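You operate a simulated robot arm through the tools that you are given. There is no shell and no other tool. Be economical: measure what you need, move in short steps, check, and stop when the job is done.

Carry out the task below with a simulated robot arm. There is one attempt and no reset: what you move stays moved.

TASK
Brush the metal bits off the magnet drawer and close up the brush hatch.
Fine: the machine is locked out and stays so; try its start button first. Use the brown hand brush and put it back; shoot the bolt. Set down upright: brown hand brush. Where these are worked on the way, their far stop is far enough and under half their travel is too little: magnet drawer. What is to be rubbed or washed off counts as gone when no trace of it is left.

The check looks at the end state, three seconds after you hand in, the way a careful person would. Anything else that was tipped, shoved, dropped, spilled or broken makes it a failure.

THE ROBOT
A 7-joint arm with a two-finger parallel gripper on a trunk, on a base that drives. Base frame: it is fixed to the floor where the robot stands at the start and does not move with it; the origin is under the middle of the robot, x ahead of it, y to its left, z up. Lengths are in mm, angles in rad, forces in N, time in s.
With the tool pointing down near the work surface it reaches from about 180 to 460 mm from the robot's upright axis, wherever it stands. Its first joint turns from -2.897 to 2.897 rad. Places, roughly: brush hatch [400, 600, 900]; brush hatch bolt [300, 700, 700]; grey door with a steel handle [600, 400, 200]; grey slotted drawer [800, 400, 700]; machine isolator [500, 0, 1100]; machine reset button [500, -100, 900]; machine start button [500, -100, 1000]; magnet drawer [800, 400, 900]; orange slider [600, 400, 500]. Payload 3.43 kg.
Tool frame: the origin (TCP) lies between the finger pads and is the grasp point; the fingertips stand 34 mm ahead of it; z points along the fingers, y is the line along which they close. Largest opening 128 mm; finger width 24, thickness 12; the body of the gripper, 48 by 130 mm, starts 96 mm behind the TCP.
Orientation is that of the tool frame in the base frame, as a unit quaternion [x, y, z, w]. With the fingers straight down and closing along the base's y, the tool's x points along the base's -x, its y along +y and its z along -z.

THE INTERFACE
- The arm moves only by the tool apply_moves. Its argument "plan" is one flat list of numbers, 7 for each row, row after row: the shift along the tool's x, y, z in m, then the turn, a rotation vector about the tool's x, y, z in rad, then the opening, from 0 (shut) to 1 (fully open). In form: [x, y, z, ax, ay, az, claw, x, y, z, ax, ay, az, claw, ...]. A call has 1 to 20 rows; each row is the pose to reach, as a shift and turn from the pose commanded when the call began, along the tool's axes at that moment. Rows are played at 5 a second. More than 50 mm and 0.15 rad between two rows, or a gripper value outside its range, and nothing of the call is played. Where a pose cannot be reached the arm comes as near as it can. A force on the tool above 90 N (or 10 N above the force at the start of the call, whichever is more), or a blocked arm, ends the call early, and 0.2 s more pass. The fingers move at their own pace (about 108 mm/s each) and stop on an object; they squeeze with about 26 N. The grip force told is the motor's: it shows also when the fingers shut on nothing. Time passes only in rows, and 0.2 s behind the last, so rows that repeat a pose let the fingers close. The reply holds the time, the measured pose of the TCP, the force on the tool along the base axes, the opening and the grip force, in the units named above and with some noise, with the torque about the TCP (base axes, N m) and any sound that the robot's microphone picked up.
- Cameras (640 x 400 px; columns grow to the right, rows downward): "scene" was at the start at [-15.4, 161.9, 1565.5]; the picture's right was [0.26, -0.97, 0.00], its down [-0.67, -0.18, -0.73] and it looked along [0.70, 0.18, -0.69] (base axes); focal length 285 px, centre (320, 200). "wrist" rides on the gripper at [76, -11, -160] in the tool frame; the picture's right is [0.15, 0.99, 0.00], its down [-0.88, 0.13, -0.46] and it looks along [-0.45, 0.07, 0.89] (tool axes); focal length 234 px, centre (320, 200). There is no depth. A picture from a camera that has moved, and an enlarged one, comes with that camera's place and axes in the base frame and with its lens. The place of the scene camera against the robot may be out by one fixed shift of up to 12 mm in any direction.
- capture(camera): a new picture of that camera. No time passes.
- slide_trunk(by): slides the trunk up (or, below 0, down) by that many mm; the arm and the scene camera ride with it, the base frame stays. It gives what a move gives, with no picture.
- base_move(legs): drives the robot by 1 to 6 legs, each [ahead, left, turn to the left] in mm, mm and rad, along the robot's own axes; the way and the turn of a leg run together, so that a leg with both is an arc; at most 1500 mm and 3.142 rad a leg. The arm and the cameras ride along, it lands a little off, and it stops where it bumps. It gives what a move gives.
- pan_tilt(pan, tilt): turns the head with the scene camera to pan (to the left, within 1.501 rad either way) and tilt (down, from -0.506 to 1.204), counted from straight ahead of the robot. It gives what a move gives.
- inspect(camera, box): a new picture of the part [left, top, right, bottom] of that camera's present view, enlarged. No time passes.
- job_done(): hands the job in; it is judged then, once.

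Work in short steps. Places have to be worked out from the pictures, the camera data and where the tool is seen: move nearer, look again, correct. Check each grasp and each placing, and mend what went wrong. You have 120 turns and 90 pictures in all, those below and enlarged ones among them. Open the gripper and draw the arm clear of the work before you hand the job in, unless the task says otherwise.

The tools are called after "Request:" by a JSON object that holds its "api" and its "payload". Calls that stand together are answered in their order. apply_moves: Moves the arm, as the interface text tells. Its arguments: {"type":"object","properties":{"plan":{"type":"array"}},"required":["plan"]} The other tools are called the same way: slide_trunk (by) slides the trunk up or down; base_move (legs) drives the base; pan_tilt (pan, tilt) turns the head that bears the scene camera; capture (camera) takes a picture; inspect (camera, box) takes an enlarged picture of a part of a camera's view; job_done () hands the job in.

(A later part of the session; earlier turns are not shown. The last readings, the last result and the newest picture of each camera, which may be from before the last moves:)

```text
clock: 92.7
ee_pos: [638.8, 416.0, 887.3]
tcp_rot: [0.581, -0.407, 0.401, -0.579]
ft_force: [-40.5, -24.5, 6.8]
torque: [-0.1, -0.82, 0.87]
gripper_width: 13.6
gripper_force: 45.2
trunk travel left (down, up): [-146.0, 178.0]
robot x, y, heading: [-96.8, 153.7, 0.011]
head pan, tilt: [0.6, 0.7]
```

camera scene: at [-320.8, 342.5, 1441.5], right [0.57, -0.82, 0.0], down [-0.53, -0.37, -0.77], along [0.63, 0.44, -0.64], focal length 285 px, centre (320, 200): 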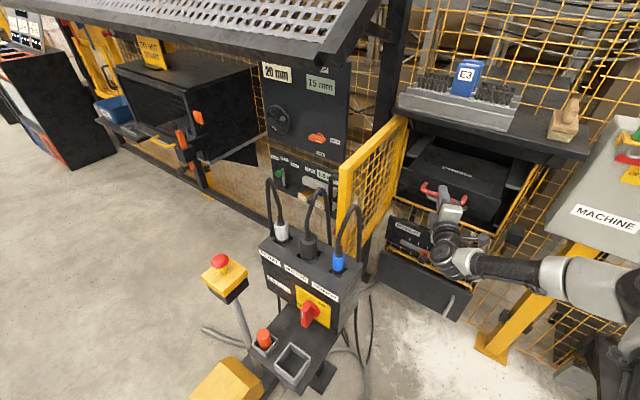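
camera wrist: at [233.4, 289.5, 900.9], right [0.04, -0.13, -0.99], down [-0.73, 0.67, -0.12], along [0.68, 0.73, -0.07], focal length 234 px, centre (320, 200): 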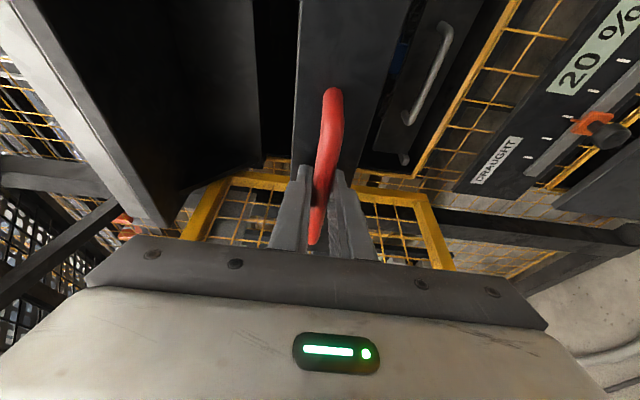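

Home again (638.8, 40 N against the stop). Now release and withdraw with smaller rows.

Request:
{"api": "apply_moves", "payload": {"plan": [-0.001, 0, -0.004, 0, 0, 0, 0, -0.001, 0, -0.004, 0, 0, 0, 0.5, -0.001, 0, -0.004, 0, 0, 0, 0.5, -0.012, 0, -0.035, 0, 0, 0, 0.5, -0.025, 0, -0.07, 0, 0, 0, 0.5, -0.036, 0, -0.1, 0, 0, 0, 0.5]}}

```text
clock: 94.1
ee_pos: [535.3, 416.3, 885.9]
tcp_rot: [0.582, -0.408, 0.4, -0.578]
ft_force: [0.0, 0.2, -0.5]
torque: [-0.03, -0.02, 0.02]
gripper_width: 64.0
gripper_force: 0.0
trunk travel left (down, up): [-146.0, 178.0]
robot x, y, heading: [-95.2, 154.5, 0.005]
head pan, tilt: [0.6, 0.7]
```

Released. I back off 180 mm and look at the drawer and the hatch.

Request:
{"api": "base_move", "payload": {"legs": [[-180, 0, 0]]}}

Request:
{"api": "capture", "payload": {"camera": "scene"}}

Request:
{"api": "inspect", "payload": {"camera": "scene", "box": [310, 80, 510, 300]}}

```text
clock: 95.6
ee_pos: [357.3, 414.9, 885.3]
tcp_rot: [0.582, -0.408, 0.401, -0.578]
ft_force: [0.3, 0.8, -0.4]
torque: [0.0, 0.0, -0.01]
gripper_width: 63.7
gripper_force: 0.0
trunk travel left (down, up): [-146.0, 178.0]
robot x, y, heading: [-275.0, 152.9, 0.005]
head pan, tilt: [0.6, 0.7]
```

```text
25 pictures are left
camera scene: at [-300.8, 342.8, 1441.5], right [0.57, -0.82, 0.0], down [-0.53, -0.37, -0.76], along [0.63, 0.44, -0.64], focal length 285 px, centre (320, 200)
```

scene: 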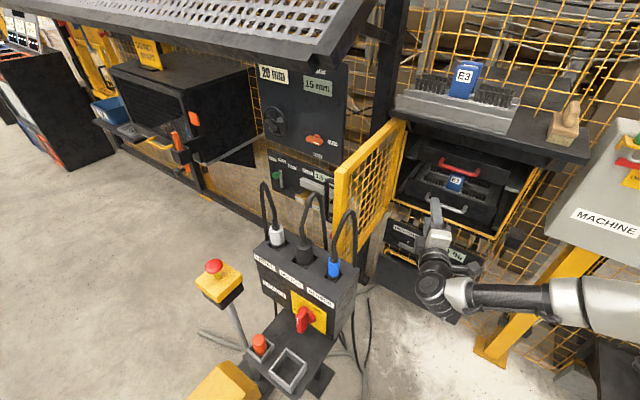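

```text
1.82 times, centred on (410, 190) of scene
camera zoom: at [-300.8, 342.8, 1441.5], right [0.57, -0.82, 0.0], down [-0.53, -0.37, -0.76], along [0.63, 0.44, -0.64], focal length 517 px, centre (156, 218)
```

zoom: 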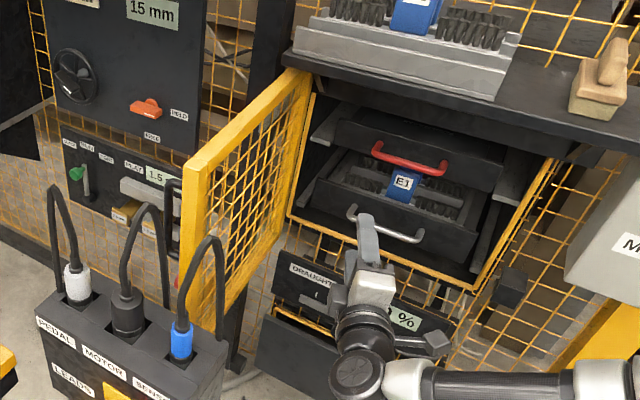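

The drawer is home and all else looks in place. The hatch stands ~90° open: hinge near (558, 612), free edge near (190, 630), top bar at z≈1053. I plan to push its outer side with the shut fingers reaching over the top bar, so I first raise the trunk and bring the tool up, pointing down-left.

Request:
{"api": "slide_trunk", "payload": {"by": 80}}

Request:
{"api": "apply_moves", "payload": {"plan": [-0.0103, -0.0192, -0.0243, -0.088, -0.058, 0, 0, -0.0206, -0.0385, -0.0485, -0.176, -0.116, 0, 0, -0.031, -0.0577, -0.0728, -0.264, -0.174, 0, 0, -0.0413, -0.0769, -0.097, -0.352, -0.232, 0, 0, -0.0516, -0.0962, -0.1213, -0.44, -0.29, 0, 0, -0.0619, -0.1154, -0.1455, -0.528, -0.348, 0, 0, -0.0722, -0.1346, -0.1698, -0.616, -0.406, 0, 0, -0.0826, -0.1538, -0.194, -0.704, -0.464, 0, 0, -0.0929, -0.1731, -0.2183, -0.792, -0.522, 0, 0, -0.1032, -0.1923, -0.2425, -0.88, -0.58, 0, 0, -0.1135, -0.2115, -0.2668, -0.968, -0.638, 0, 0, -0.1238, -0.2308, -0.291, -1.056, -0.696, 0, 0, -0.1342, -0.25, -0.3153, -1.144, -0.754, 0, 0, -0.1342, -0.25, -0.3153, -1.144, -0.754, 0, 0]}}

Request:
{"api": "capture", "payload": {"camera": "scene"}}

```text
clock: 96.8
ee_pos: [355.4, 414.6, 967.0]
tcp_rot: [0.581, -0.408, 0.402, -0.578]
ft_force: [0.2, 0.2, 1.3]
torque: [-0.01, -0.06, 0.02]
gripper_width: 64.1
gripper_force: 0.0
trunk travel left (down, up): [-226.0, 98.0]
robot x, y, heading: [-273.7, 156.6, 0.004]
head pan, tilt: [0.6, 0.7]
```

```text
clock: 99.8
ee_pos: [16.0, 431.0, 1219.0]
tcp_rot: [0.895, -0.327, -0.108, -0.282]
ft_force: [-0.3, -0.1, 0.2]
torque: [0.02, 0.02, 0.0]
gripper_width: 0.0
gripper_force: 26.1
trunk travel left (down, up): [-226.0, 98.0]
robot x, y, heading: [-275.6, 154.0, 0.004]
head pan, tilt: [0.6, 0.7]
```

```text
23 pictures are left
camera scene: at [-300.9, 342.8, 1521.4], right [0.57, -0.82, 0.0], down [-0.53, -0.37, -0.76], along [0.63, 0.44, -0.64], focal length 285 px, centre (320, 200)
```

scene: 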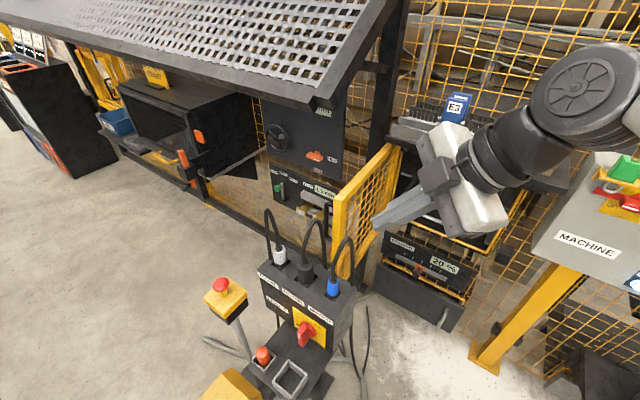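

Reached freely. I drive ahead 360 mm and 33 mm to the right (keeping the left wheel off the cable), tool high above everything.

Request:
{"api": "base_move", "payload": {"legs": [[360, -33, 0]]}}

Request:
{"api": "pan_tilt", "payload": {"pan": 0.9, "tilt": 0.8}}

Request:
{"api": "capture", "payload": {"camera": "scene"}}

```text
clock: 102.1
ee_pos: [375.2, 399.7, 1220.0]
tcp_rot: [0.896, -0.326, -0.108, -0.283]
ft_force: [-0.4, 0.2, -0.3]
torque: [-0.03, 0.04, -0.05]
gripper_width: 0.1
gripper_force: 26.0
trunk travel left (down, up): [-226.0, 98.0]
robot x, y, heading: [82.4, 121.6, 0.003]
head pan, tilt: [0.6, 0.7]
```

```text
clock: 102.9
ee_pos: [374.0, 401.2, 1219.9]
tcp_rot: [0.896, -0.325, -0.108, -0.282]
ft_force: [-0.1, 0.0, 0.4]
torque: [0.03, 0.0, 0.01]
gripper_width: 0.0
gripper_force: 26.4
trunk travel left (down, up): [-226.0, 98.0]
robot x, y, heading: [81.7, 127.5, 0.007]
head pan, tilt: [0.901, 0.799]
```

```text
22 pictures are left
camera scene: at [35.7, 327.1, 1513.2], right [0.79, -0.62, 0.0], down [-0.44, -0.56, -0.7], along [0.43, 0.55, -0.72], focal length 285 px, centre (320, 200)
```

scene: 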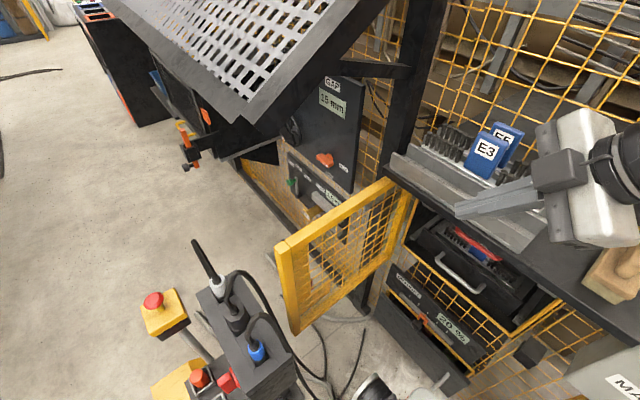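

The door's top free corner confirms at about (180–190, 628, 1053). I move over the top bar to its outer side, tips ~44 mm above the bar.

Request:
{"api": "apply_moves", "payload": {"plan": [-0.0235, -0.0099, 0.0306, 0, 0, 0, 0, -0.047, -0.0199, 0.0613, 0, 0, 0, 0, -0.0704, -0.0298, 0.0919, 0, 0, 0, 0, -0.0939, -0.0397, 0.1226, 0, 0, 0, 0, -0.1174, -0.0496, 0.1532, 0, 0, 0, 0, -0.1409, -0.0596, 0.1838, 0, 0, 0, 0, -0.1643, -0.0695, 0.2145, 0, 0, 0, 0, -0.1878, -0.0794, 0.2451, 0, 0, 0, 0, -0.1878, -0.0794, 0.2451, 0, 0, 0, 0]}}

Request:
{"api": "capture", "payload": {"camera": "scene"}}

```text
clock: 104.9
ee_pos: [294.3, 592.3, 1168.7]
tcp_rot: [0.895, -0.326, -0.107, -0.284]
ft_force: [-0.9, 0.1, 0.1]
torque: [-0.01, -0.03, 0.01]
gripper_width: 0.0
gripper_force: 25.8
out of reach, approached as far as the arm can: row 6, 7, 8, 9
trunk travel left (down, up): [-226.0, 98.0]
robot x, y, heading: [83.8, 124.0, 0.008]
head pan, tilt: [0.901, 0.799]
```

```text
21 pictures are left
camera scene: at [35.7, 327.1, 1513.2], right [0.79, -0.62, 0.0], down [-0.44, -0.56, -0.7], along [0.43, 0.55, -0.72], focal length 285 px, centre (320, 200)
```

scene: 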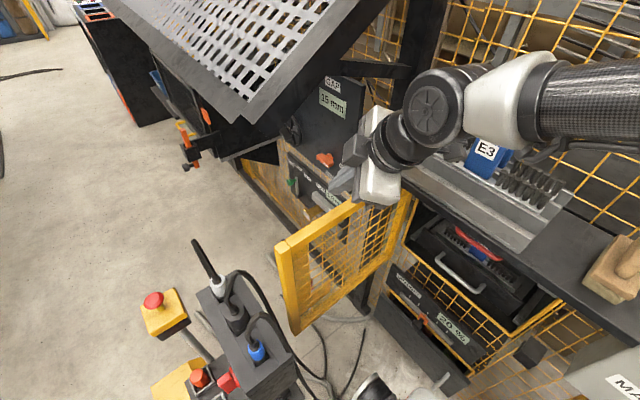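

The arm stopped short at y=592 because the wrist is far above the shoulder. I raise the trunk fully, which brings the shoulder level, and try again.

Request:
{"api": "slide_trunk", "payload": {"by": 97}}

Request:
{"api": "apply_moves", "payload": {"plan": [-0.0017, 0.0019, 0.0345, 0, 0, 0, 0, -0.0034, 0.0038, 0.069, 0, 0, 0, 0, -0.005, 0.0056, 0.1034, 0, 0, 0, 0, -0.0067, 0.0075, 0.1379, 0, 0, 0, 0, -0.0084, 0.0094, 0.1724, 0, 0, 0, 0, -0.0084, 0.0094, 0.1724, 0, 0, 0, 0]}}

Request:
{"api": "capture", "payload": {"camera": "scene"}}

```text
clock: 106.2
ee_pos: [294.7, 592.9, 1266.0]
tcp_rot: [0.895, -0.326, -0.107, -0.285]
ft_force: [-0.3, 0.4, 0.0]
torque: [0.01, -0.02, 0.02]
gripper_width: 0.0
gripper_force: 25.5
trunk travel left (down, up): [-323.0, 1.0]
robot x, y, heading: [81.1, 123.9, 0.005]
head pan, tilt: [0.901, 0.799]
```

```text
clock: 107.6
ee_pos: [297.9, 590.4, 1259.8]
tcp_rot: [0.895, -0.326, -0.107, -0.285]
ft_force: [1.1, -0.4, 0.3]
torque: [-0.01, 0.02, 0.03]
gripper_width: 0.3
gripper_force: 26.0
out of reach, approached as far as the arm can: row 1, 2, 3, 4, 5, 6
trunk travel left (down, up): [-323.0, 1.0]
robot x, y, heading: [82.9, 119.7, 0.007]
head pan, tilt: [0.901, 0.799]
```

```text
20 pictures are left
camera scene: at [35.7, 327.1, 1610.2], right [0.79, -0.62, 0.0], down [-0.44, -0.56, -0.7], along [0.43, 0.55, -0.72], focal length 285 px, centre (320, 200)
```

scene: 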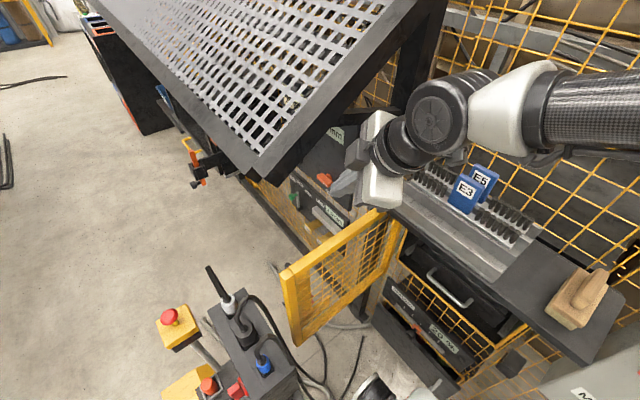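

The limit is the wrist, not distance: the tool is rolled far from its natural pose. I roll it back about its own axis by 1.5 rad in place.

Request:
{"api": "apply_moves", "payload": {"plan": [0, 0, -0.01, 0, 0, 0.14, 0, 0, 0, -0.02, 0, 0, 0.28, 0, 0, 0, -0.03, 0, 0, 0.42, 0, 0, 0, -0.03, 0, 0, 0.56, 0, 0, 0, -0.03, 0, 0, 0.7, 0, 0, 0, -0.03, 0, 0, 0.84, 0, 0, 0, -0.03, 0, 0, 0.98, 0, 0, 0, -0.03, 0, 0, 1.12, 0, 0, 0, -0.03, 0, 0, 1.26, 0, 0, 0, -0.03, 0, 0, 1.4, 0, 0, 0, -0.03, 0, 0, 1.5, 0]}}

Request:
{"api": "capture", "payload": {"camera": "scene"}}

```text
clock: 110.0
ee_pos: [294.4, 571.6, 1285.5]
tcp_rot: [-0.43, 0.85, 0.272, 0.134]
ft_force: [-0.1, -0.5, -0.1]
torque: [-0.03, 0.02, 0.01]
gripper_width: 0.0
gripper_force: 25.7
trunk travel left (down, up): [-323.0, 1.0]
robot x, y, heading: [83.2, 124.4, 0.006]
head pan, tilt: [0.901, 0.799]
```

```text
19 pictures are left
camera scene: at [35.5, 327.2, 1610.2], right [0.79, -0.62, 0.0], down [-0.44, -0.56, -0.7], along [0.43, 0.55, -0.72], focal length 285 px, centre (320, 200)
```

scene: 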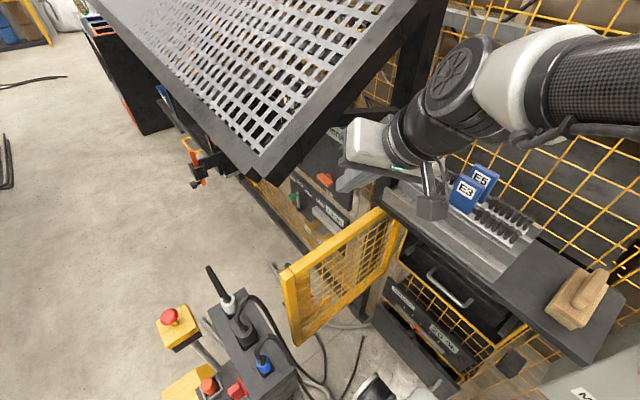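

That worked without hitting limits. I move again toward the outer side of the bar, (270, 690, 1125).

Request:
{"api": "apply_moves", "payload": {"plan": [0.0018, 0.0035, 0.0331, 0, 0, 0, 0, 0.0035, 0.0069, 0.0662, 0, 0, 0, 0, 0.0053, 0.0104, 0.0994, 0, 0, 0, 0, 0.007, 0.0138, 0.1325, 0, 0, 0, 0, 0.0088, 0.0173, 0.1656, 0, 0, 0, 0, 0.0105, 0.0207, 0.1987, 0, 0, 0, 0, 0.0105, 0.0207, 0.1987, 0, 0, 0, 0]}}

Request:
{"api": "capture", "payload": {"camera": "scene"}}

```text
clock: 111.0
ee_pos: [157.1, 654.0, 1287.3]
tcp_rot: [-0.549, 0.748, 0.348, 0.135]
ft_force: [-2.2, -10.8, 12.0]
torque: [-0.14, -0.31, -0.23]
gripper_width: 0.0
gripper_force: 26.3
out of reach, approached as far as the arm can: row 1, 2
trunk travel left (down, up): [-323.0, 1.0]
robot x, y, heading: [81.3, 124.6, 0.002]
head pan, tilt: [0.901, 0.799]
stopped in row 4: the force on the tool passed its limit at 130 N (the readings are from after the stop); the commanded pose is now the measured one
```

```text
18 pictures are left
camera scene: at [21.5, 334.1, 1607.1], right [0.87, -0.49, 0.0], down [-0.36, -0.65, -0.67], along [0.33, 0.58, -0.74], focal length 285 px, centre (320, 200)
```

scene: 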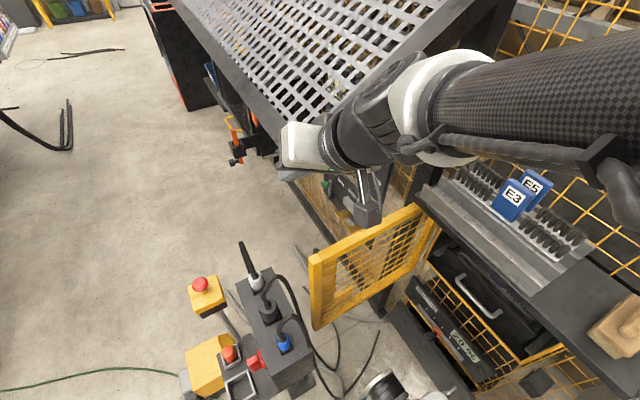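

The arm swung to another posture and bumped the fixed hopper edge. I back away toward the right, away from it.

Request:
{"api": "apply_moves", "payload": {"plan": [0.0152, -0.0275, -0.0197, 0, 0, 0, 0, 0.0305, -0.0551, -0.0393, 0, 0, 0, 0, 0.0457, -0.0826, -0.059, 0, 0, 0, 0, 0.061, -0.1102, -0.0786, 0, 0, 0, 0]}}

Request:
{"api": "capture", "payload": {"camera": "scene"}}

```text
clock: 112.0
ee_pos: [247.9, 539.3, 1263.1]
tcp_rot: [-0.555, 0.745, 0.346, 0.131]
ft_force: [0.2, -0.1, -0.5]
torque: [-0.01, 0.0, -0.01]
gripper_width: 0.2
gripper_force: 26.0
trunk travel left (down, up): [-323.0, 1.0]
robot x, y, heading: [82.1, 126.0, 0.006]
head pan, tilt: [0.901, 0.799]
```

```text
17 pictures are left
camera scene: at [35.5, 326.7, 1610.3], right [0.79, -0.62, 0.0], down [-0.44, -0.56, -0.7], along [0.43, 0.55, -0.72], focal length 285 px, centre (320, 200)
```

scene: 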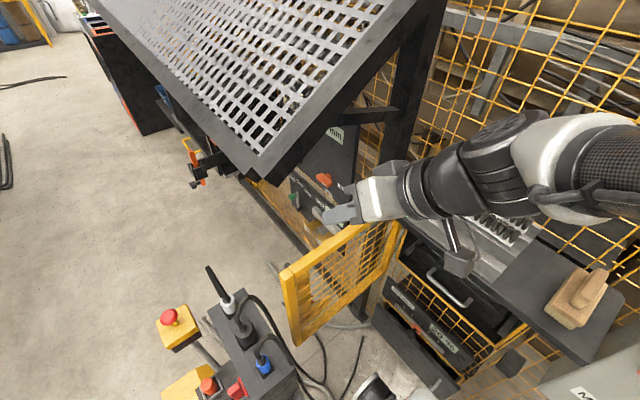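

Clear again, and the hopper looks unmoved. I go down first in small steps, well clear of the hopper, staying right of the door.

Request:
{"api": "apply_moves", "payload": {"plan": [0.0152, -0.012, 0.0275, 0, 0, 0, 0, 0.0304, -0.024, 0.055, 0, 0, 0, 0, 0.0456, -0.036, 0.0826, 0, 0, 0, 0, 0.0608, -0.048, 0.1101, 0, 0, 0, 0]}}

```text
clock: 113.0
ee_pos: [250.6, 561.1, 1129.4]
tcp_rot: [-0.554, 0.746, 0.345, 0.133]
ft_force: [0.5, -0.2, -0.3]
torque: [0.03, 0.0, 0.04]
gripper_width: 0.0
gripper_force: 26.1
trunk travel left (down, up): [-323.0, 1.0]
robot x, y, heading: [86.6, 119.8, 0.012]
head pan, tilt: [0.901, 0.799]
```

Reached exactly. Now left over the bar by 130 mm.

Request:
{"api": "apply_moves", "payload": {"plan": [-0.0188, 0.0036, 0.0176, 0, 0, 0, 0, -0.0376, 0.0071, 0.0352, 0, 0, 0, 0, -0.0564, 0.0107, 0.0529, 0, 0, 0, 0, -0.0752, 0.0142, 0.0705, 0, 0, 0, 0, -0.094, 0.0178, 0.0881, 0, 0, 0, 0]}}

Request:
{"api": "capture", "payload": {"camera": "scene"}}

```text
clock: 114.2
ee_pos: [250.0, 691.2, 1125.5]
tcp_rot: [-0.554, 0.747, 0.345, 0.132]
ft_force: [0.0, 0.4, -0.2]
torque: [0.02, 0.03, 0.01]
gripper_width: 0.0
gripper_force: 25.5
trunk travel left (down, up): [-323.0, 1.0]
robot x, y, heading: [80.8, 125.6, 0.003]
head pan, tilt: [0.901, 0.799]
```

```text
16 pictures are left
camera scene: at [35.5, 327.2, 1610.2], right [0.79, -0.62, 0.0], down [-0.44, -0.56, -0.7], along [0.43, 0.55, -0.72], focal length 285 px, centre (320, 200)
```

scene: 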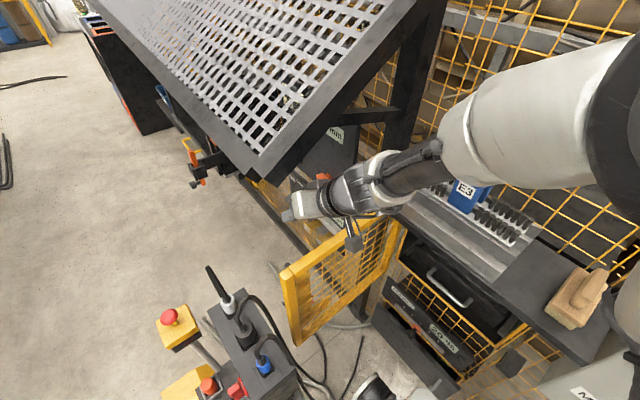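

Over and beyond the bar, (250, 691, 1125). I lower the pole 84 mm outside the door.

Request:
{"api": "apply_moves", "payload": {"plan": [0.0162, -0.0104, 0.0203, 0, 0, 0, 0, 0.0324, -0.0207, 0.0407, 0, 0, 0, 0, 0.0486, -0.0311, 0.061, 0, 0, 0, 0]}}

Request:
{"api": "inspect", "payload": {"camera": "scene", "box": [240, 130, 440, 330]}}

```text
clock: 115.0
ee_pos: [249.2, 690.5, 1042.5]
tcp_rot: [-0.555, 0.745, 0.345, 0.131]
ft_force: [-0.2, -0.1, -0.1]
torque: [-0.02, 0.01, -0.02]
gripper_width: 0.0
gripper_force: 25.4
trunk travel left (down, up): [-323.0, 1.0]
robot x, y, heading: [83.3, 124.2, 0.005]
head pan, tilt: [0.901, 0.799]
```

```text
2.00 times, centred on (340, 230) of scene
camera zoom: at [35.0, 327.2, 1610.2], right [0.79, -0.62, 0.0], down [-0.44, -0.56, -0.7], along [0.43, 0.55, -0.72], focal length 569 px, centre (280, 140)
```

zoom: 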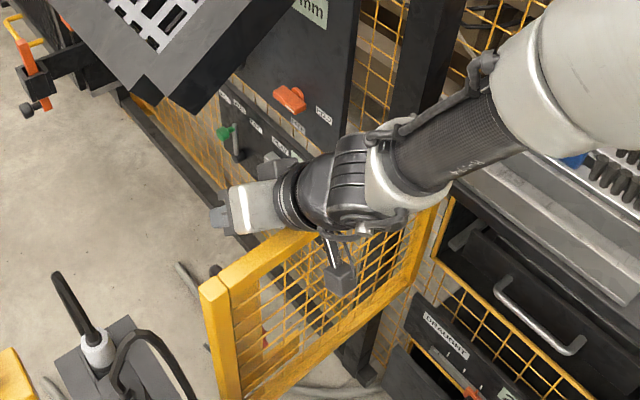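

The pole is outside the door, hooked behind the top bar. I push along the door's arc to about 30°.

Request:
{"api": "apply_moves", "payload": {"plan": [0.011, -0.0022, -0.0099, 0, 0, 0, 0, 0.0294, -0.0018, -0.0244, 0, 0, 0, 0, 0.0477, -0.0035, -0.0399, 0, 0, 0, 0, 0.0657, -0.0061, -0.0555, 0, 0, 0, 0, 0.0827, -0.0114, -0.0718, 0, 0, 0, 0, 0.1001, -0.0178, -0.0888, 0, 0, 0, 0, 0.1156, -0.0268, -0.1059, 0, 0, 0, 0]}}

Request:
{"api": "capture", "payload": {"camera": "scene"}}

```text
clock: 116.6
ee_pos: [254.1, 531.1, 1044.6]
tcp_rot: [-0.554, 0.746, 0.345, 0.132]
ft_force: [-0.4, -0.3, 0.1]
torque: [0.0, 0.0, 0.01]
gripper_width: 0.0
gripper_force: 26.0
trunk travel left (down, up): [-323.0, 1.0]
robot x, y, heading: [80.1, 123.0, 0.004]
head pan, tilt: [0.901, 0.799]
```

```text
14 pictures are left
camera scene: at [35.4, 326.8, 1610.2], right [0.79, -0.62, 0.0], down [-0.44, -0.56, -0.7], along [0.43, 0.55, -0.72], focal length 285 px, centre (320, 200)
```

scene: 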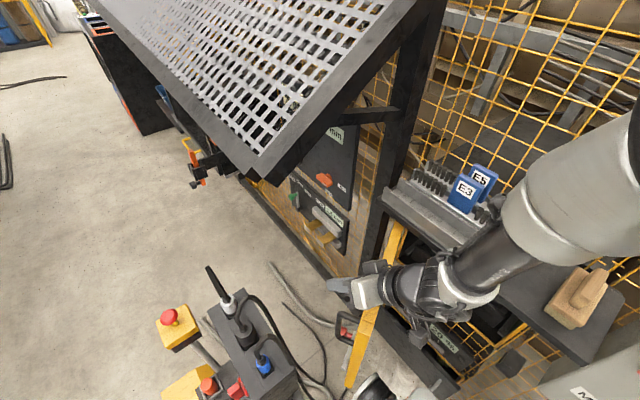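

The door follows, now ~30° closed. I continue to about 50°, keeping the arm off the shelf.

Request:
{"api": "apply_moves", "payload": {"plan": [0.0138, -0.0096, -0.0158, 0, 0, 0, 0, 0.0265, -0.022, -0.0323, 0, 0, 0, 0, 0.038, -0.0351, -0.0483, 0, 0, 0, 0, 0.0479, -0.0509, -0.0641, 0, 0, 0, 0]}}

Request:
{"api": "capture", "payload": {"camera": "scene"}}

```text
clock: 117.5
ee_pos: [270.0, 482.1, 1053.2]
tcp_rot: [-0.564, 0.728, 0.365, 0.135]
ft_force: [-6.9, 6.6, 8.6]
torque: [-0.5, -0.32, -0.16]
gripper_width: 0.2
gripper_force: 26.0
trunk travel left (down, up): [-323.0, 1.0]
robot x, y, heading: [84.2, 125.8, 0.005]
head pan, tilt: [0.901, 0.799]
stopped in row 4: the force on the tool passed its limit at 107 N (the readings are from after the stop); the commanded pose is now the measured one
```

```text
13 pictures are left
camera scene: at [35.3, 325.9, 1610.3], right [0.79, -0.62, 0.0], down [-0.44, -0.56, -0.7], along [0.43, 0.55, -0.72], focal length 285 px, centre (320, 200)
```

scene: 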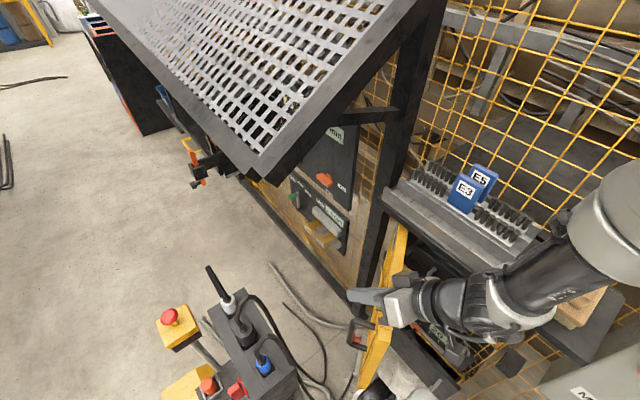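

Blocked at ~40° with high force. I look closely at what touches.

Request:
{"api": "inspect", "payload": {"camera": "scene", "box": [310, 220, 490, 400]}}

```text
2.22 times, centred on (400, 310) of scene
camera zoom: at [35.3, 325.9, 1610.3], right [0.79, -0.62, 0.0], down [-0.44, -0.56, -0.7], along [0.43, 0.55, -0.72], focal length 632 px, centre (142, -44)
```

zoom: 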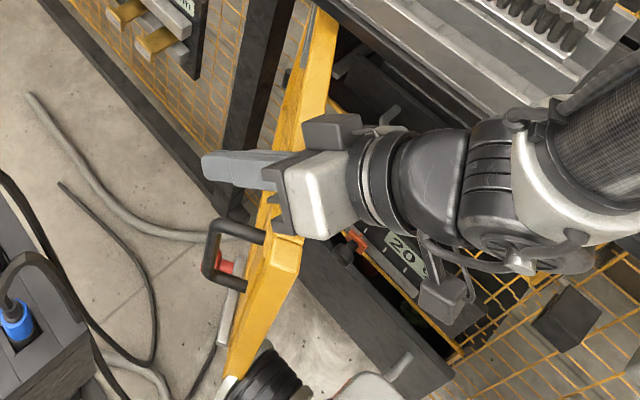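

The bolt (red knob) and pull handle are on the outer face. The block looks like the door's lower corner meeting the robot's own left side (near (276, 364), z~600), so I lift the pole out before moving the robot away.

Request:
{"api": "apply_moves", "payload": {"plan": [-0.0075, 0.0107, 0.0125, 0, 0, 0, 0, -0.0298, 0.0246, -0.013, 0, 0, 0, 0, -0.0521, 0.0385, -0.0386, 0, 0, 0, 0, -0.0744, 0.0524, -0.0641, 0, 0, 0, 0]}}

Request:
{"api": "base_move", "payload": {"legs": [[0, -90, 0], [-420, 0, 0]]}}

Request:
{"api": "pan_tilt", "payload": {"pan": 0.4, "tilt": 0.7}}

Request:
{"api": "capture", "payload": {"camera": "scene"}}

```text
clock: 118.5
ee_pos: [262.0, 497.1, 1161.2]
tcp_rot: [-0.565, 0.729, 0.363, 0.134]
ft_force: [0.7, 0.4, -0.4]
torque: [0.0, 0.02, -0.03]
gripper_width: 0.0
gripper_force: 25.8
trunk travel left (down, up): [-323.0, 1.0]
robot x, y, heading: [84.2, 122.7, 0.009]
head pan, tilt: [0.901, 0.799]
```

```text
clock: 119.7
ee_pos: [260.0, 445.8, 1161.0]
tcp_rot: [-0.565, 0.729, 0.362, 0.133]
ft_force: [1.7, 0.0, 0.4]
torque: [0.01, -0.01, 0.02]
gripper_width: 0.0
gripper_force: 25.5
trunk travel left (down, up): [-323.0, 1.0]
robot x, y, heading: [78.9, 69.3, 0.014]
head pan, tilt: [0.901, 0.799]
stopped in leg 1: the robot was blocked; the commanded pose is now the measured one
```

```text
clock: 120.6
ee_pos: [259.1, 446.0, 1160.6]
tcp_rot: [-0.565, 0.729, 0.362, 0.133]
ft_force: [-0.1, -0.1, 0.1]
torque: [0.0, 0.02, 0.03]
gripper_width: 0.0
gripper_force: 26.0
trunk travel left (down, up): [-323.0, 1.0]
robot x, y, heading: [80.1, 70.7, 0.006]
head pan, tilt: [0.4, 0.7]
```

```text
11 pictures are left
camera scene: at [61.4, 245.2, 1618.4], right [0.4, -0.92, 0.0], down [-0.59, -0.26, -0.76], along [0.7, 0.31, -0.64], focal length 285 px, centre (320, 200)
```

scene: 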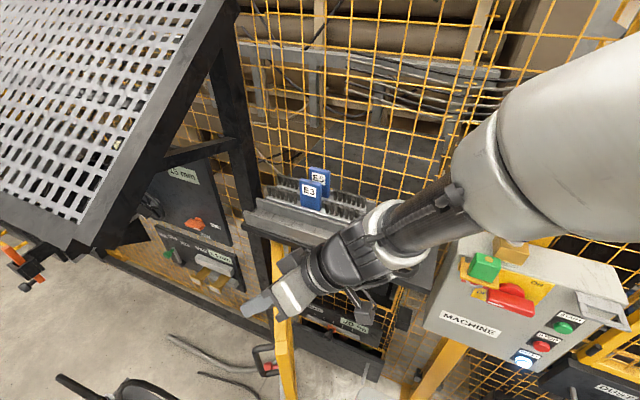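

The base bumped after 53 mm to the right (the dust table side), so I stop that. I first draw the arm in to the right and up, clear of the post's cables, then go back.

Request:
{"api": "apply_moves", "payload": {"plan": [0.0108, 0.003, -0.0293, 0, 0, 0, 0, 0.0215, 0.006, -0.0585, 0, 0, 0, 0, 0.0323, 0.0089, -0.0878, 0, 0, 0, 0, 0.043, 0.0119, -0.117, 0, 0, 0, 0]}}

Request:
{"api": "base_move", "payload": {"legs": [[-400, 0, 0]]}}

Request:
{"api": "pan_tilt", "payload": {"pan": 0.2, "tilt": 0.7}}

Request:
{"api": "capture", "payload": {"camera": "scene"}}

```text
clock: 121.6
ee_pos: [260.0, 335.7, 1222.0]
tcp_rot: [-0.566, 0.729, 0.362, 0.132]
ft_force: [0.3, -0.7, 0.1]
torque: [-0.02, -0.03, -0.03]
gripper_width: 0.1
gripper_force: 26.1
trunk travel left (down, up): [-323.0, 1.0]
robot x, y, heading: [79.0, 74.0, 0.009]
head pan, tilt: [0.4, 0.7]
```

```text
clock: 124.1
ee_pos: [-140.8, 332.3, 1221.2]
tcp_rot: [-0.565, 0.729, 0.363, 0.132]
ft_force: [-0.7, -0.4, -0.1]
torque: [-0.01, 0.0, -0.03]
gripper_width: 0.0
gripper_force: 26.0
trunk travel left (down, up): [-323.0, 1.0]
robot x, y, heading: [-317.0, 64.9, 0.012]
head pan, tilt: [0.4, 0.7]
```

```text
clock: 124.9
ee_pos: [-140.2, 332.9, 1221.0]
tcp_rot: [-0.564, 0.73, 0.363, 0.133]
ft_force: [-1.3, 0.1, -0.1]
torque: [0.01, -0.01, -0.03]
gripper_width: 0.0
gripper_force: 26.2
trunk travel left (down, up): [-323.0, 1.0]
robot x, y, heading: [-317.4, 64.5, 0.008]
head pan, tilt: [0.201, 0.7]
```

```text
10 pictures are left
camera scene: at [-334.2, 225.1, 1618.5], right [0.21, -0.98, 0.0], down [-0.63, -0.13, -0.76], along [0.75, 0.16, -0.64], focal length 285 px, centre (320, 200)
```

scene: 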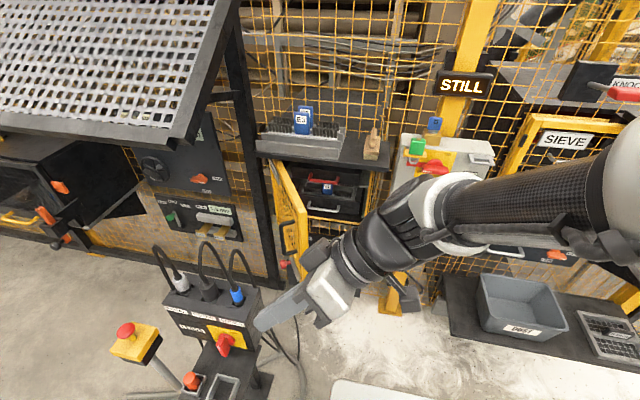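

Lock, bin, and brush are all undisturbed; the hatch stands ~40° swung. I now turn the tool back to level (the proven pose) to push the hatch's top bar from outside.

Request:
{"api": "apply_moves", "payload": {"plan": [-0.0042, -0.0271, -0.0038, 0.1164, 0.0119, -0.0773, 0, -0.0084, -0.0542, -0.0075, 0.2328, 0.0237, -0.1546, 0, -0.0125, -0.0814, -0.0113, 0.3492, 0.0356, -0.2319, 0, -0.0167, -0.1085, -0.0151, 0.4656, 0.0474, -0.3092, 0, -0.0209, -0.1356, -0.0189, 0.582, 0.0593, -0.3865, 0, -0.0251, -0.1627, -0.0226, 0.6984, 0.0712, -0.4638, 0, -0.0293, -0.1898, -0.0264, 0.8148, 0.083, -0.5411, 0, -0.0334, -0.217, -0.0302, 0.9312, 0.0949, -0.6184, 0, -0.0376, -0.2441, -0.0339, 1.0476, 0.1067, -0.6957, 0, -0.0418, -0.2712, -0.0377, 1.164, 0.1186, -0.773, 0, -0.046, -0.2983, -0.0415, 1.2804, 0.1305, -0.8503, 0, -0.0502, -0.3254, -0.0452, 1.3968, 0.1423, -0.9276, 0, -0.0543, -0.3526, -0.049, 1.5132, 0.1542, -1.0049, 0, -0.0585, -0.3797, -0.0528, 1.63, 0.166, -1.082, 0]}}

Request:
{"api": "slide_trunk", "payload": {"by": -60}}

```text
clock: 126.8
ee_pos: [-28.0, 449.8, 1278.6]
tcp_rot: [0.625, -0.541, -0.187, -0.531]
ft_force: [0.7, -0.9, 0.8]
torque: [-0.01, 0.0, -0.03]
gripper_width: 0.1
gripper_force: 26.0
out of reach, approached as far as the arm can: row 6, 7, 8, 9
trunk travel left (down, up): [-323.0, 1.0]
robot x, y, heading: [-319.9, 66.6, 0.005]
head pan, tilt: [0.201, 0.7]
stopped in row 9: the arm was blocked; the commanded pose is now the measured one
```

```text
clock: 127.8
ee_pos: [-29.2, 451.5, 1218.1]
tcp_rot: [0.625, -0.541, -0.188, -0.53]
ft_force: [-0.4, 0.4, 0.0]
torque: [0.01, 0.02, 0.0]
gripper_width: 0.0
gripper_force: 26.4
trunk travel left (down, up): [-263.0, 61.0]
robot x, y, heading: [-325.6, 67.7, 0.004]
head pan, tilt: [0.201, 0.7]
```

The arm blocked on itself partway, near (-29, 451, 1218). I move it to the right first, keeping the orientation.

Request:
{"api": "apply_moves", "payload": {"plan": [0.023, -0.0187, -0.0274, 0, 0, 0, 0, 0.046, -0.0374, -0.0548, 0, 0, 0, 0, 0.069, -0.056, -0.0822, 0, 0, 0, 0, 0.092, -0.0747, -0.1096, 0, 0, 0, 0]}}

Request:
{"api": "capture", "payload": {"camera": "scene"}}

```text
clock: 128.8
ee_pos: [29.8, 300.8, 1220.9]
tcp_rot: [0.628, -0.538, -0.186, -0.53]
ft_force: [0.3, -0.3, -1.0]
torque: [0.04, -0.02, 0.0]
gripper_width: 0.1
gripper_force: 26.3
out of reach, approached as far as the arm can: row 1, 2, 3
trunk travel left (down, up): [-263.0, 61.0]
robot x, y, heading: [-319.5, 66.8, 0.006]
head pan, tilt: [0.201, 0.7]
```

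```text
9 pictures are left
camera scene: at [-334.6, 225.1, 1558.4], right [0.21, -0.98, 0.0], down [-0.63, -0.13, -0.76], along [0.75, 0.16, -0.64], focal length 285 px, centre (320, 200)
```

scene: 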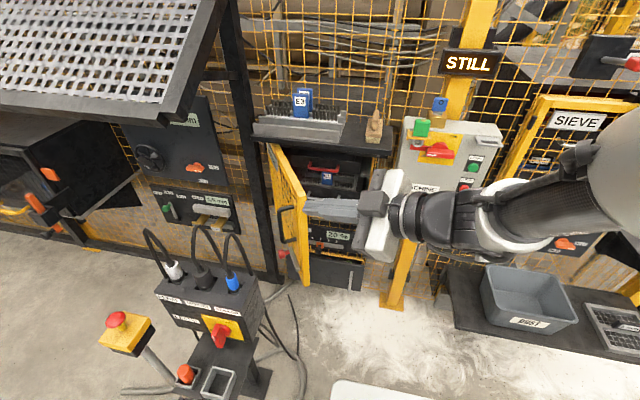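

Free again with the elbow to the right. I finish the rotation while moving ahead to (220, 300, 1120).

Request:
{"api": "apply_moves", "payload": {"plan": [0.0146, -0.012, 0.0101, 0.0748, 0.0564, -0.0819, 0, 0.0292, -0.0241, 0.0202, 0.1496, 0.1128, -0.1638, 0, 0.0439, -0.0361, 0.0303, 0.2244, 0.1692, -0.2457, 0, 0.0585, -0.0482, 0.0404, 0.2992, 0.2256, -0.3276, 0, 0.0731, -0.0602, 0.0505, 0.374, 0.282, -0.4095, 0, 0.0877, -0.0722, 0.0605, 0.4488, 0.3384, -0.4914, 0, 0.1023, -0.0843, 0.0706, 0.5236, 0.3948, -0.5733, 0, 0.117, -0.0963, 0.0807, 0.5984, 0.4512, -0.6552, 0, 0.1316, -0.1084, 0.0908, 0.6732, 0.5076, -0.7371, 0, 0.1462, -0.1204, 0.1009, 0.748, 0.564, -0.819, 0, 0.1462, -0.1204, 0.1009, 0.748, 0.564, -0.819, 0]}}

```text
clock: 130.1
ee_pos: [55.1, 331.0, 1399.6]
tcp_rot: [-0.396, 0.414, 0.248, 0.781]
ft_force: [-0.4, 0.4, 0.5]
torque: [0.0, 0.01, -0.03]
gripper_width: 0.2
gripper_force: 26.3
out of reach, approached as far as the arm can: row 1, 2, 3, 4, 5, 6
trunk travel left (down, up): [-263.0, 61.0]
robot x, y, heading: [-324.3, 66.6, 0.009]
head pan, tilt: [0.201, 0.7]
stopped in row 6: the arm was blocked; the commanded pose is now the measured one
```

The rolled pose sends the arm into a bad posture. I instead go to the natural level pose (camera below) that worked for the brush, at about (224, 150, 1150).

Request:
{"api": "apply_moves", "payload": {"plan": [0.0264, -0.0109, -0.0145, 0.0874, 0.0498, 0.02, 0, 0.0527, -0.0217, -0.0289, 0.1747, 0.0996, 0.04, 0, 0.0791, -0.0326, -0.0434, 0.2621, 0.1495, 0.06, 0, 0.1055, -0.0434, -0.0579, 0.3495, 0.1993, 0.08, 0, 0.1318, -0.0543, -0.0723, 0.4368, 0.2491, 0.1, 0, 0.1582, -0.0651, -0.0868, 0.5242, 0.2989, 0.12, 0, 0.1845, -0.076, -0.1012, 0.6115, 0.3487, 0.14, 0, 0.2109, -0.0868, -0.1157, 0.6989, 0.3985, 0.16, 0, 0.2373, -0.0977, -0.1302, 0.7863, 0.4484, 0.18, 0, 0.2636, -0.1085, -0.1446, 0.8736, 0.4982, 0.2, 0, 0.29, -0.1194, -0.1591, 0.961, 0.548, 0.22, 0, 0.29, -0.1194, -0.1591, 0.961, 0.548, 0.22, 0]}}

Request:
{"api": "capture", "payload": {"camera": "scene"}}

```text
clock: 132.7
ee_pos: [215.2, 28.9, 1201.2]
tcp_rot: [-0.028, 0.711, 0.021, 0.702]
ft_force: [-0.4, 0.1, 1.4]
torque: [0.02, 0.01, 0.01]
gripper_width: 0.1
gripper_force: 26.0
out of reach, approached as far as the arm can: row 1, 2, 3, 4, 5, 6, 7, 8, 9, 10, 11, 12
trunk travel left (down, up): [-263.0, 61.0]
robot x, y, heading: [-321.3, 66.8, 0.004]
head pan, tilt: [0.201, 0.7]
```

```text
8 pictures are left
camera scene: at [-335.3, 225.3, 1558.5], right [0.21, -0.98, 0.0], down [-0.63, -0.13, -0.77], along [0.75, 0.16, -0.64], focal length 285 px, centre (320, 200)
```

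scene: 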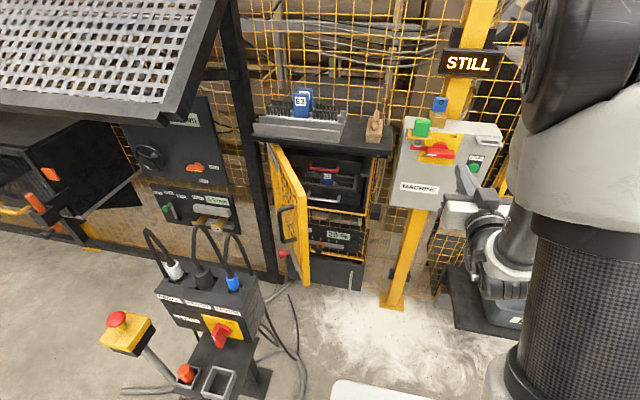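

The tool is level now but the elbow stands high. I lower and extend to the earlier comfortable spot to relax the posture.

Request:
{"api": "apply_moves", "payload": {"plan": [0.03, -0.006, 0.018, 0, 0, 0, 0, 0.06, -0.012, 0.036, 0, 0, 0, 0, 0.09, -0.018, 0.054, 0, 0, 0, 0, 0.12, -0.024, 0.072, 0, 0, 0, 0, 0.15, -0.03, 0.09, 0, 0, 0, 0, 0.15, -0.03, 0.09, 0, 0, 0, 0]}}

Request:
{"api": "inspect", "payload": {"camera": "scene", "box": [240, 120, 400, 300]}}

```text
clock: 134.1
ee_pos: [301.3, 21.4, 1099.1]
tcp_rot: [-0.059, 0.723, 0.051, 0.687]
ft_force: [0.1, 0.4, -0.1]
torque: [0.0, 0.0, 0.0]
gripper_width: 0.0
gripper_force: 26.0
out of reach, approached as far as the arm can: row 1, 2, 3, 4, 5, 6
trunk travel left (down, up): [-263.0, 61.0]
robot x, y, heading: [-322.4, 64.8, 0.01]
head pan, tilt: [0.201, 0.7]
```

```text
2.22 times, centred on (320, 210) of scene
camera zoom: at [-335.0, 225.3, 1558.5], right [0.21, -0.98, 0.0], down [-0.63, -0.13, -0.76], along [0.75, 0.16, -0.64], focal length 632 px, centre (320, 178)
```

zoom: 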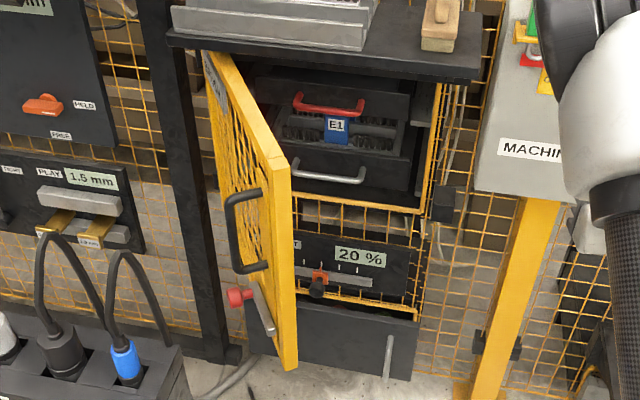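

Very clear view now: hatch at ~38°, free edge near (277, 410), pull handle and red-knobbed bolt (z≈785) on the outer face, keeper at about (545, 184, 782). I shift the base left 85, lower the trunk to the earlier working height.

Request:
{"api": "base_move", "payload": {"legs": [[0, 85, 0]]}}

Request:
{"api": "slide_trunk", "payload": {"by": -90}}

Request:
{"api": "apply_moves", "payload": {"plan": [-0.0025, 0.0331, -0.0082, -0.0195, 0, 0, 0, -0.005, 0.0663, -0.0164, -0.039, 0, 0, 0, -0.0075, 0.0994, -0.0246, -0.0585, 0, 0, 0, -0.01, 0.1325, -0.0328, -0.078, 0, 0, 0, -0.0125, 0.1657, -0.041, -0.0975, 0, 0, 0, -0.015, 0.1988, -0.0491, -0.117, 0, 0, 0]}}

```text
clock: 135.5
ee_pos: [300.8, 106.9, 1099.1]
tcp_rot: [-0.06, 0.723, 0.051, 0.687]
ft_force: [0.8, 0.1, -0.2]
torque: [0.0, 0.0, 0.0]
gripper_width: 0.0
gripper_force: 26.6
trunk travel left (down, up): [-263.0, 61.0]
robot x, y, heading: [-323.2, 152.4, 0.005]
head pan, tilt: [0.201, 0.7]
```

```text
clock: 136.8
ee_pos: [301.0, 106.9, 1008.8]
tcp_rot: [-0.058, 0.722, 0.05, 0.687]
ft_force: [-0.1, 0.2, -0.4]
torque: [0.01, 0.0, 0.02]
gripper_width: 0.1
gripper_force: 25.6
trunk travel left (down, up): [-173.0, 151.0]
robot x, y, heading: [-325.1, 156.3, 0.011]
head pan, tilt: [0.201, 0.7]
```

```text
clock: 138.2
ee_pos: [228.5, 231.6, 1055.7]
tcp_rot: [-0.115, 0.721, 0.108, 0.675]
ft_force: [-0.9, 0.2, 0.2]
torque: [0.0, 0.01, -0.02]
gripper_width: 0.0
gripper_force: 26.2
out of reach, approached as far as the arm can: row 1, 2, 3, 4, 5, 6
trunk travel left (down, up): [-173.0, 151.0]
robot x, y, heading: [-322.8, 155.0, 0.014]
head pan, tilt: [0.201, 0.7]
```

Lateral reach is limited at this yaw; I add 0.4 rad of left yaw while moving on left.

Request:
{"api": "apply_moves", "payload": {"plan": [0.0016, 0.0, 0.0, -0.1, 0, 0, 0, 0.0016, 0.0, 0.0, -0.2, 0, 0, 0, 0.0032, 0.031, 0.0025, -0.3, 0, 0, 0, 0.005, 0.062, 0.005, -0.4, 0, 0, 0, 0.007, 0.093, 0.007, -0.4, 0, 0, 0, 0.0095, 0.1234, 0.0095, -0.4, 0, 0, 0]}}

```text
clock: 139.6
ee_pos: [203.6, 352.5, 1046.1]
tcp_rot: [-0.233, 0.685, 0.234, 0.649]
ft_force: [0.5, -0.5, -0.7]
torque: [0.0, 0.0, 0.03]
gripper_width: 0.0
gripper_force: 25.9
trunk travel left (down, up): [-173.0, 151.0]
robot x, y, heading: [-323.7, 152.3, 0.01]
head pan, tilt: [0.201, 0.7]
```

Reached without limits; the tool now points along the door plane just before its free edge. I step 45 mm to the outside, down 14 mm, then slide 100 mm forward along the outer face.

Request:
{"api": "apply_moves", "payload": {"plan": [0.007, 0.023, -0.01, 0, 0, 0, 0, 0.014, 0.047, -0.01, 0, 0, 0, 0, 0.014, 0.047, 0.025, 0, 0, 0, 0, 0.014, 0.047, 0.06, 0, 0, 0, 0, 0.014, 0.047, 0.1, 0, 0, 0, 0]}}

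Request:
{"api": "inspect", "payload": {"camera": "scene", "box": [200, 80, 420, 300]}}

```text
clock: 140.8
ee_pos: [255.1, 439.7, 1035.1]
tcp_rot: [-0.236, 0.686, 0.236, 0.647]
ft_force: [0.0, -0.3, 0.3]
torque: [-0.04, 0.02, -0.02]
gripper_width: 0.0
gripper_force: 26.0
out of reach, approached as far as the arm can: row 4, 5
trunk travel left (down, up): [-173.0, 151.0]
robot x, y, heading: [-321.5, 153.2, 0.007]
head pan, tilt: [0.201, 0.7]
```

```text
1.82 times, centred on (310, 190) of scene
camera zoom: at [-336.0, 310.5, 1468.4], right [0.21, -0.98, 0.0], down [-0.63, -0.13, -0.76], along [0.75, 0.16, -0.64], focal length 517 px, centre (338, 218)
```

zoom: 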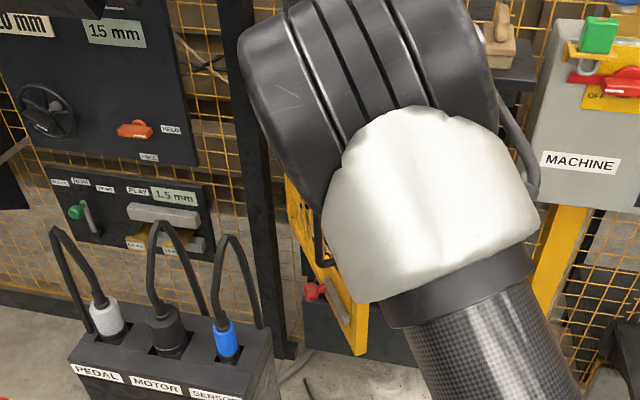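

The tip is at the outer side of the bar near (282, 461). I sweep it along the closing arc, first to about 60°.

Request:
{"api": "apply_moves", "payload": {"plan": [0, -0.022, -0.002, 0, 0, 0, 0, 0, -0.0459, -0.0034, 0, 0, 0, 0, 0, -0.063, -0.0022, 0, 0, 0, 0, 0, -0.0798, -0.001, 0, 0, 0, 0, 0, -0.098, 0.003, 0, 0, 0, 0, 0, -0.1153, 0.0065, 0, 0, 0, 0]}}

Request:
{"api": "apply_moves", "payload": {"plan": [0, -0.018, 0.0065, 0, 0, 0, 0, 0, -0.036, 0.0133, 0, 0, 0, 0, 0, -0.05, 0.021, 0, 0, 0, 0, 0, -0.065, 0.0286, 0, 0, 0, 0]}}

Request:
{"api": "inspect", "payload": {"camera": "scene", "box": [200, 80, 440, 300]}}

```text
clock: 142.2
ee_pos: [333.5, 356.2, 1031.1]
tcp_rot: [-0.232, 0.686, 0.234, 0.649]
ft_force: [-0.5, -0.2, -0.1]
torque: [0.01, 0.01, -0.01]
gripper_width: 0.0
gripper_force: 26.3
trunk travel left (down, up): [-173.0, 151.0]
robot x, y, heading: [-328.1, 149.8, 0.013]
head pan, tilt: [0.201, 0.7]
```

```text
clock: 143.2
ee_pos: [395.4, 321.1, 1030.6]
tcp_rot: [-0.232, 0.686, 0.233, 0.65]
ft_force: [-0.1, -0.6, 0.6]
torque: [0.03, 0.01, 0.0]
gripper_width: 0.0
gripper_force: 26.0
trunk travel left (down, up): [-173.0, 151.0]
robot x, y, heading: [-325.1, 154.2, 0.005]
head pan, tilt: [0.201, 0.7]
```

```text
1.82 times, centred on (320, 190) of scene
camera zoom: at [-336.0, 310.5, 1468.4], right [0.21, -0.98, 0.0], down [-0.63, -0.13, -0.76], along [0.75, 0.16, -0.64], focal length 517 px, centre (320, 218)
```

zoom: 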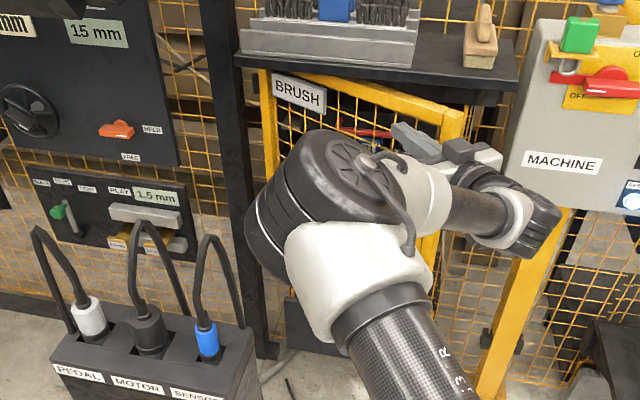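

The hatch (sign BRUSH) is about 75° closed. I continue pushing to shut, watching the force.

Request:
{"api": "apply_moves", "payload": {"plan": [0, -0.014, 0.0095, 0, 0, 0, 0, 0, -0.0278, 0.0187, 0, 0, 0, 0, 0, -0.042, 0.031, 0, 0, 0, 0, 0, -0.0555, 0.0438, 0, 0, 0, 0, 0, -0.0648, 0.0555, 0, 0, 0, 0]}}

```text
clock: 144.4
ee_pos: [481.1, 305.5, 1027.2]
tcp_rot: [-0.232, 0.685, 0.234, 0.649]
ft_force: [0.6, -0.5, 0.1]
torque: [0.02, -0.02, -0.02]
gripper_width: 0.0
gripper_force: 25.8
trunk travel left (down, up): [-173.0, 151.0]
robot x, y, heading: [-323.6, 154.5, 0.011]
head pan, tilt: [0.201, 0.7]
```

No resistance yet at tip x≈508. I push on in +x by 10 mm rows.

Request:
{"api": "apply_moves", "payload": {"plan": [0, -0.0062, 0.0078, 0, 0, 0, 0, 0, -0.0125, 0.0156, 0, 0, 0, 0, 0, -0.0187, 0.0234, 0, 0, 0, 0]}}

Request:
{"api": "inspect", "payload": {"camera": "scene", "box": [260, 90, 420, 300]}}

```text
clock: 145.2
ee_pos: [510.5, 306.1, 1025.6]
tcp_rot: [-0.233, 0.685, 0.234, 0.649]
ft_force: [0.1, -0.5, -0.1]
torque: [-0.01, -0.01, 0.02]
gripper_width: 0.0
gripper_force: 25.7
trunk travel left (down, up): [-173.0, 151.0]
robot x, y, heading: [-320.5, 151.9, 0.014]
head pan, tilt: [0.201, 0.7]
```

```text
1.90 times, centred on (340, 195) of scene
camera zoom: at [-335.9, 310.5, 1468.4], right [0.21, -0.98, 0.0], down [-0.63, -0.13, -0.76], along [0.75, 0.16, -0.64], focal length 542 px, centre (282, 210)
```

zoom: 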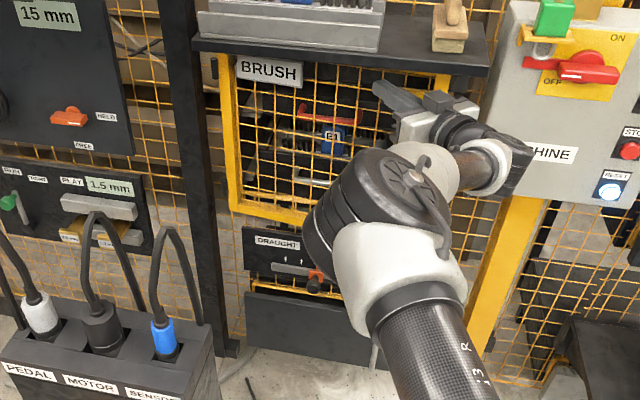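

The hatch looks nearly flush. I push a few more mm until it resists.

Request:
{"api": "apply_moves", "payload": {"plan": [0, -0.005, 0.0062, 0, 0, 0, 0, 0, -0.01, 0.0125, 0, 0, 0, 0, 0, -0.015, 0.0187, 0, 0, 0, 0]}}

```text
clock: 146.0
ee_pos: [533.6, 305.9, 1023.8]
tcp_rot: [-0.233, 0.685, 0.235, 0.649]
ft_force: [0.4, 0.9, 0.1]
torque: [0.01, 0.02, 0.01]
gripper_width: 0.0
gripper_force: 25.8
trunk travel left (down, up): [-173.0, 151.0]
robot x, y, heading: [-322.9, 152.0, 0.012]
head pan, tilt: [0.201, 0.7]
```

Request:
{"api": "apply_moves", "payload": {"plan": [0, -0.005, 0.0062, 0, 0, 0, 0, 0, -0.01, 0.0125, 0, 0, 0, 0, 0, -0.015, 0.0187, 0, 0, 0, 0]}}

Request:
{"api": "inspect", "payload": {"camera": "scene", "box": [290, 100, 420, 220]}}

```text
clock: 146.8
ee_pos: [551.4, 306.3, 1022.0]
tcp_rot: [-0.237, 0.684, 0.236, 0.648]
ft_force: [-69.7, -10.8, -8.4]
torque: [0.01, -0.38, 0.6]
gripper_width: 0.1
gripper_force: 26.1
trunk travel left (down, up): [-173.0, 151.0]
robot x, y, heading: [-319.6, 154.5, 0.01]
head pan, tilt: [0.201, 0.7]
```

```text
3.33 times, centred on (355, 160) of scene
camera zoom: at [-343.0, 309.4, 1468.3], right [0.21, -0.98, 0.0], down [-0.63, -0.13, -0.77], along [0.75, 0.16, -0.64], focal length 949 px, centre (203, 333)
```

zoom: 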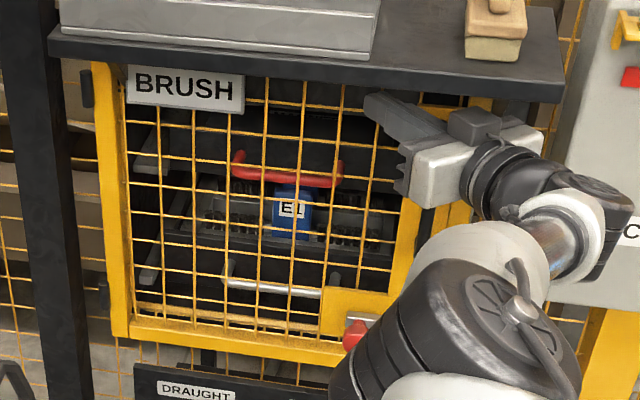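

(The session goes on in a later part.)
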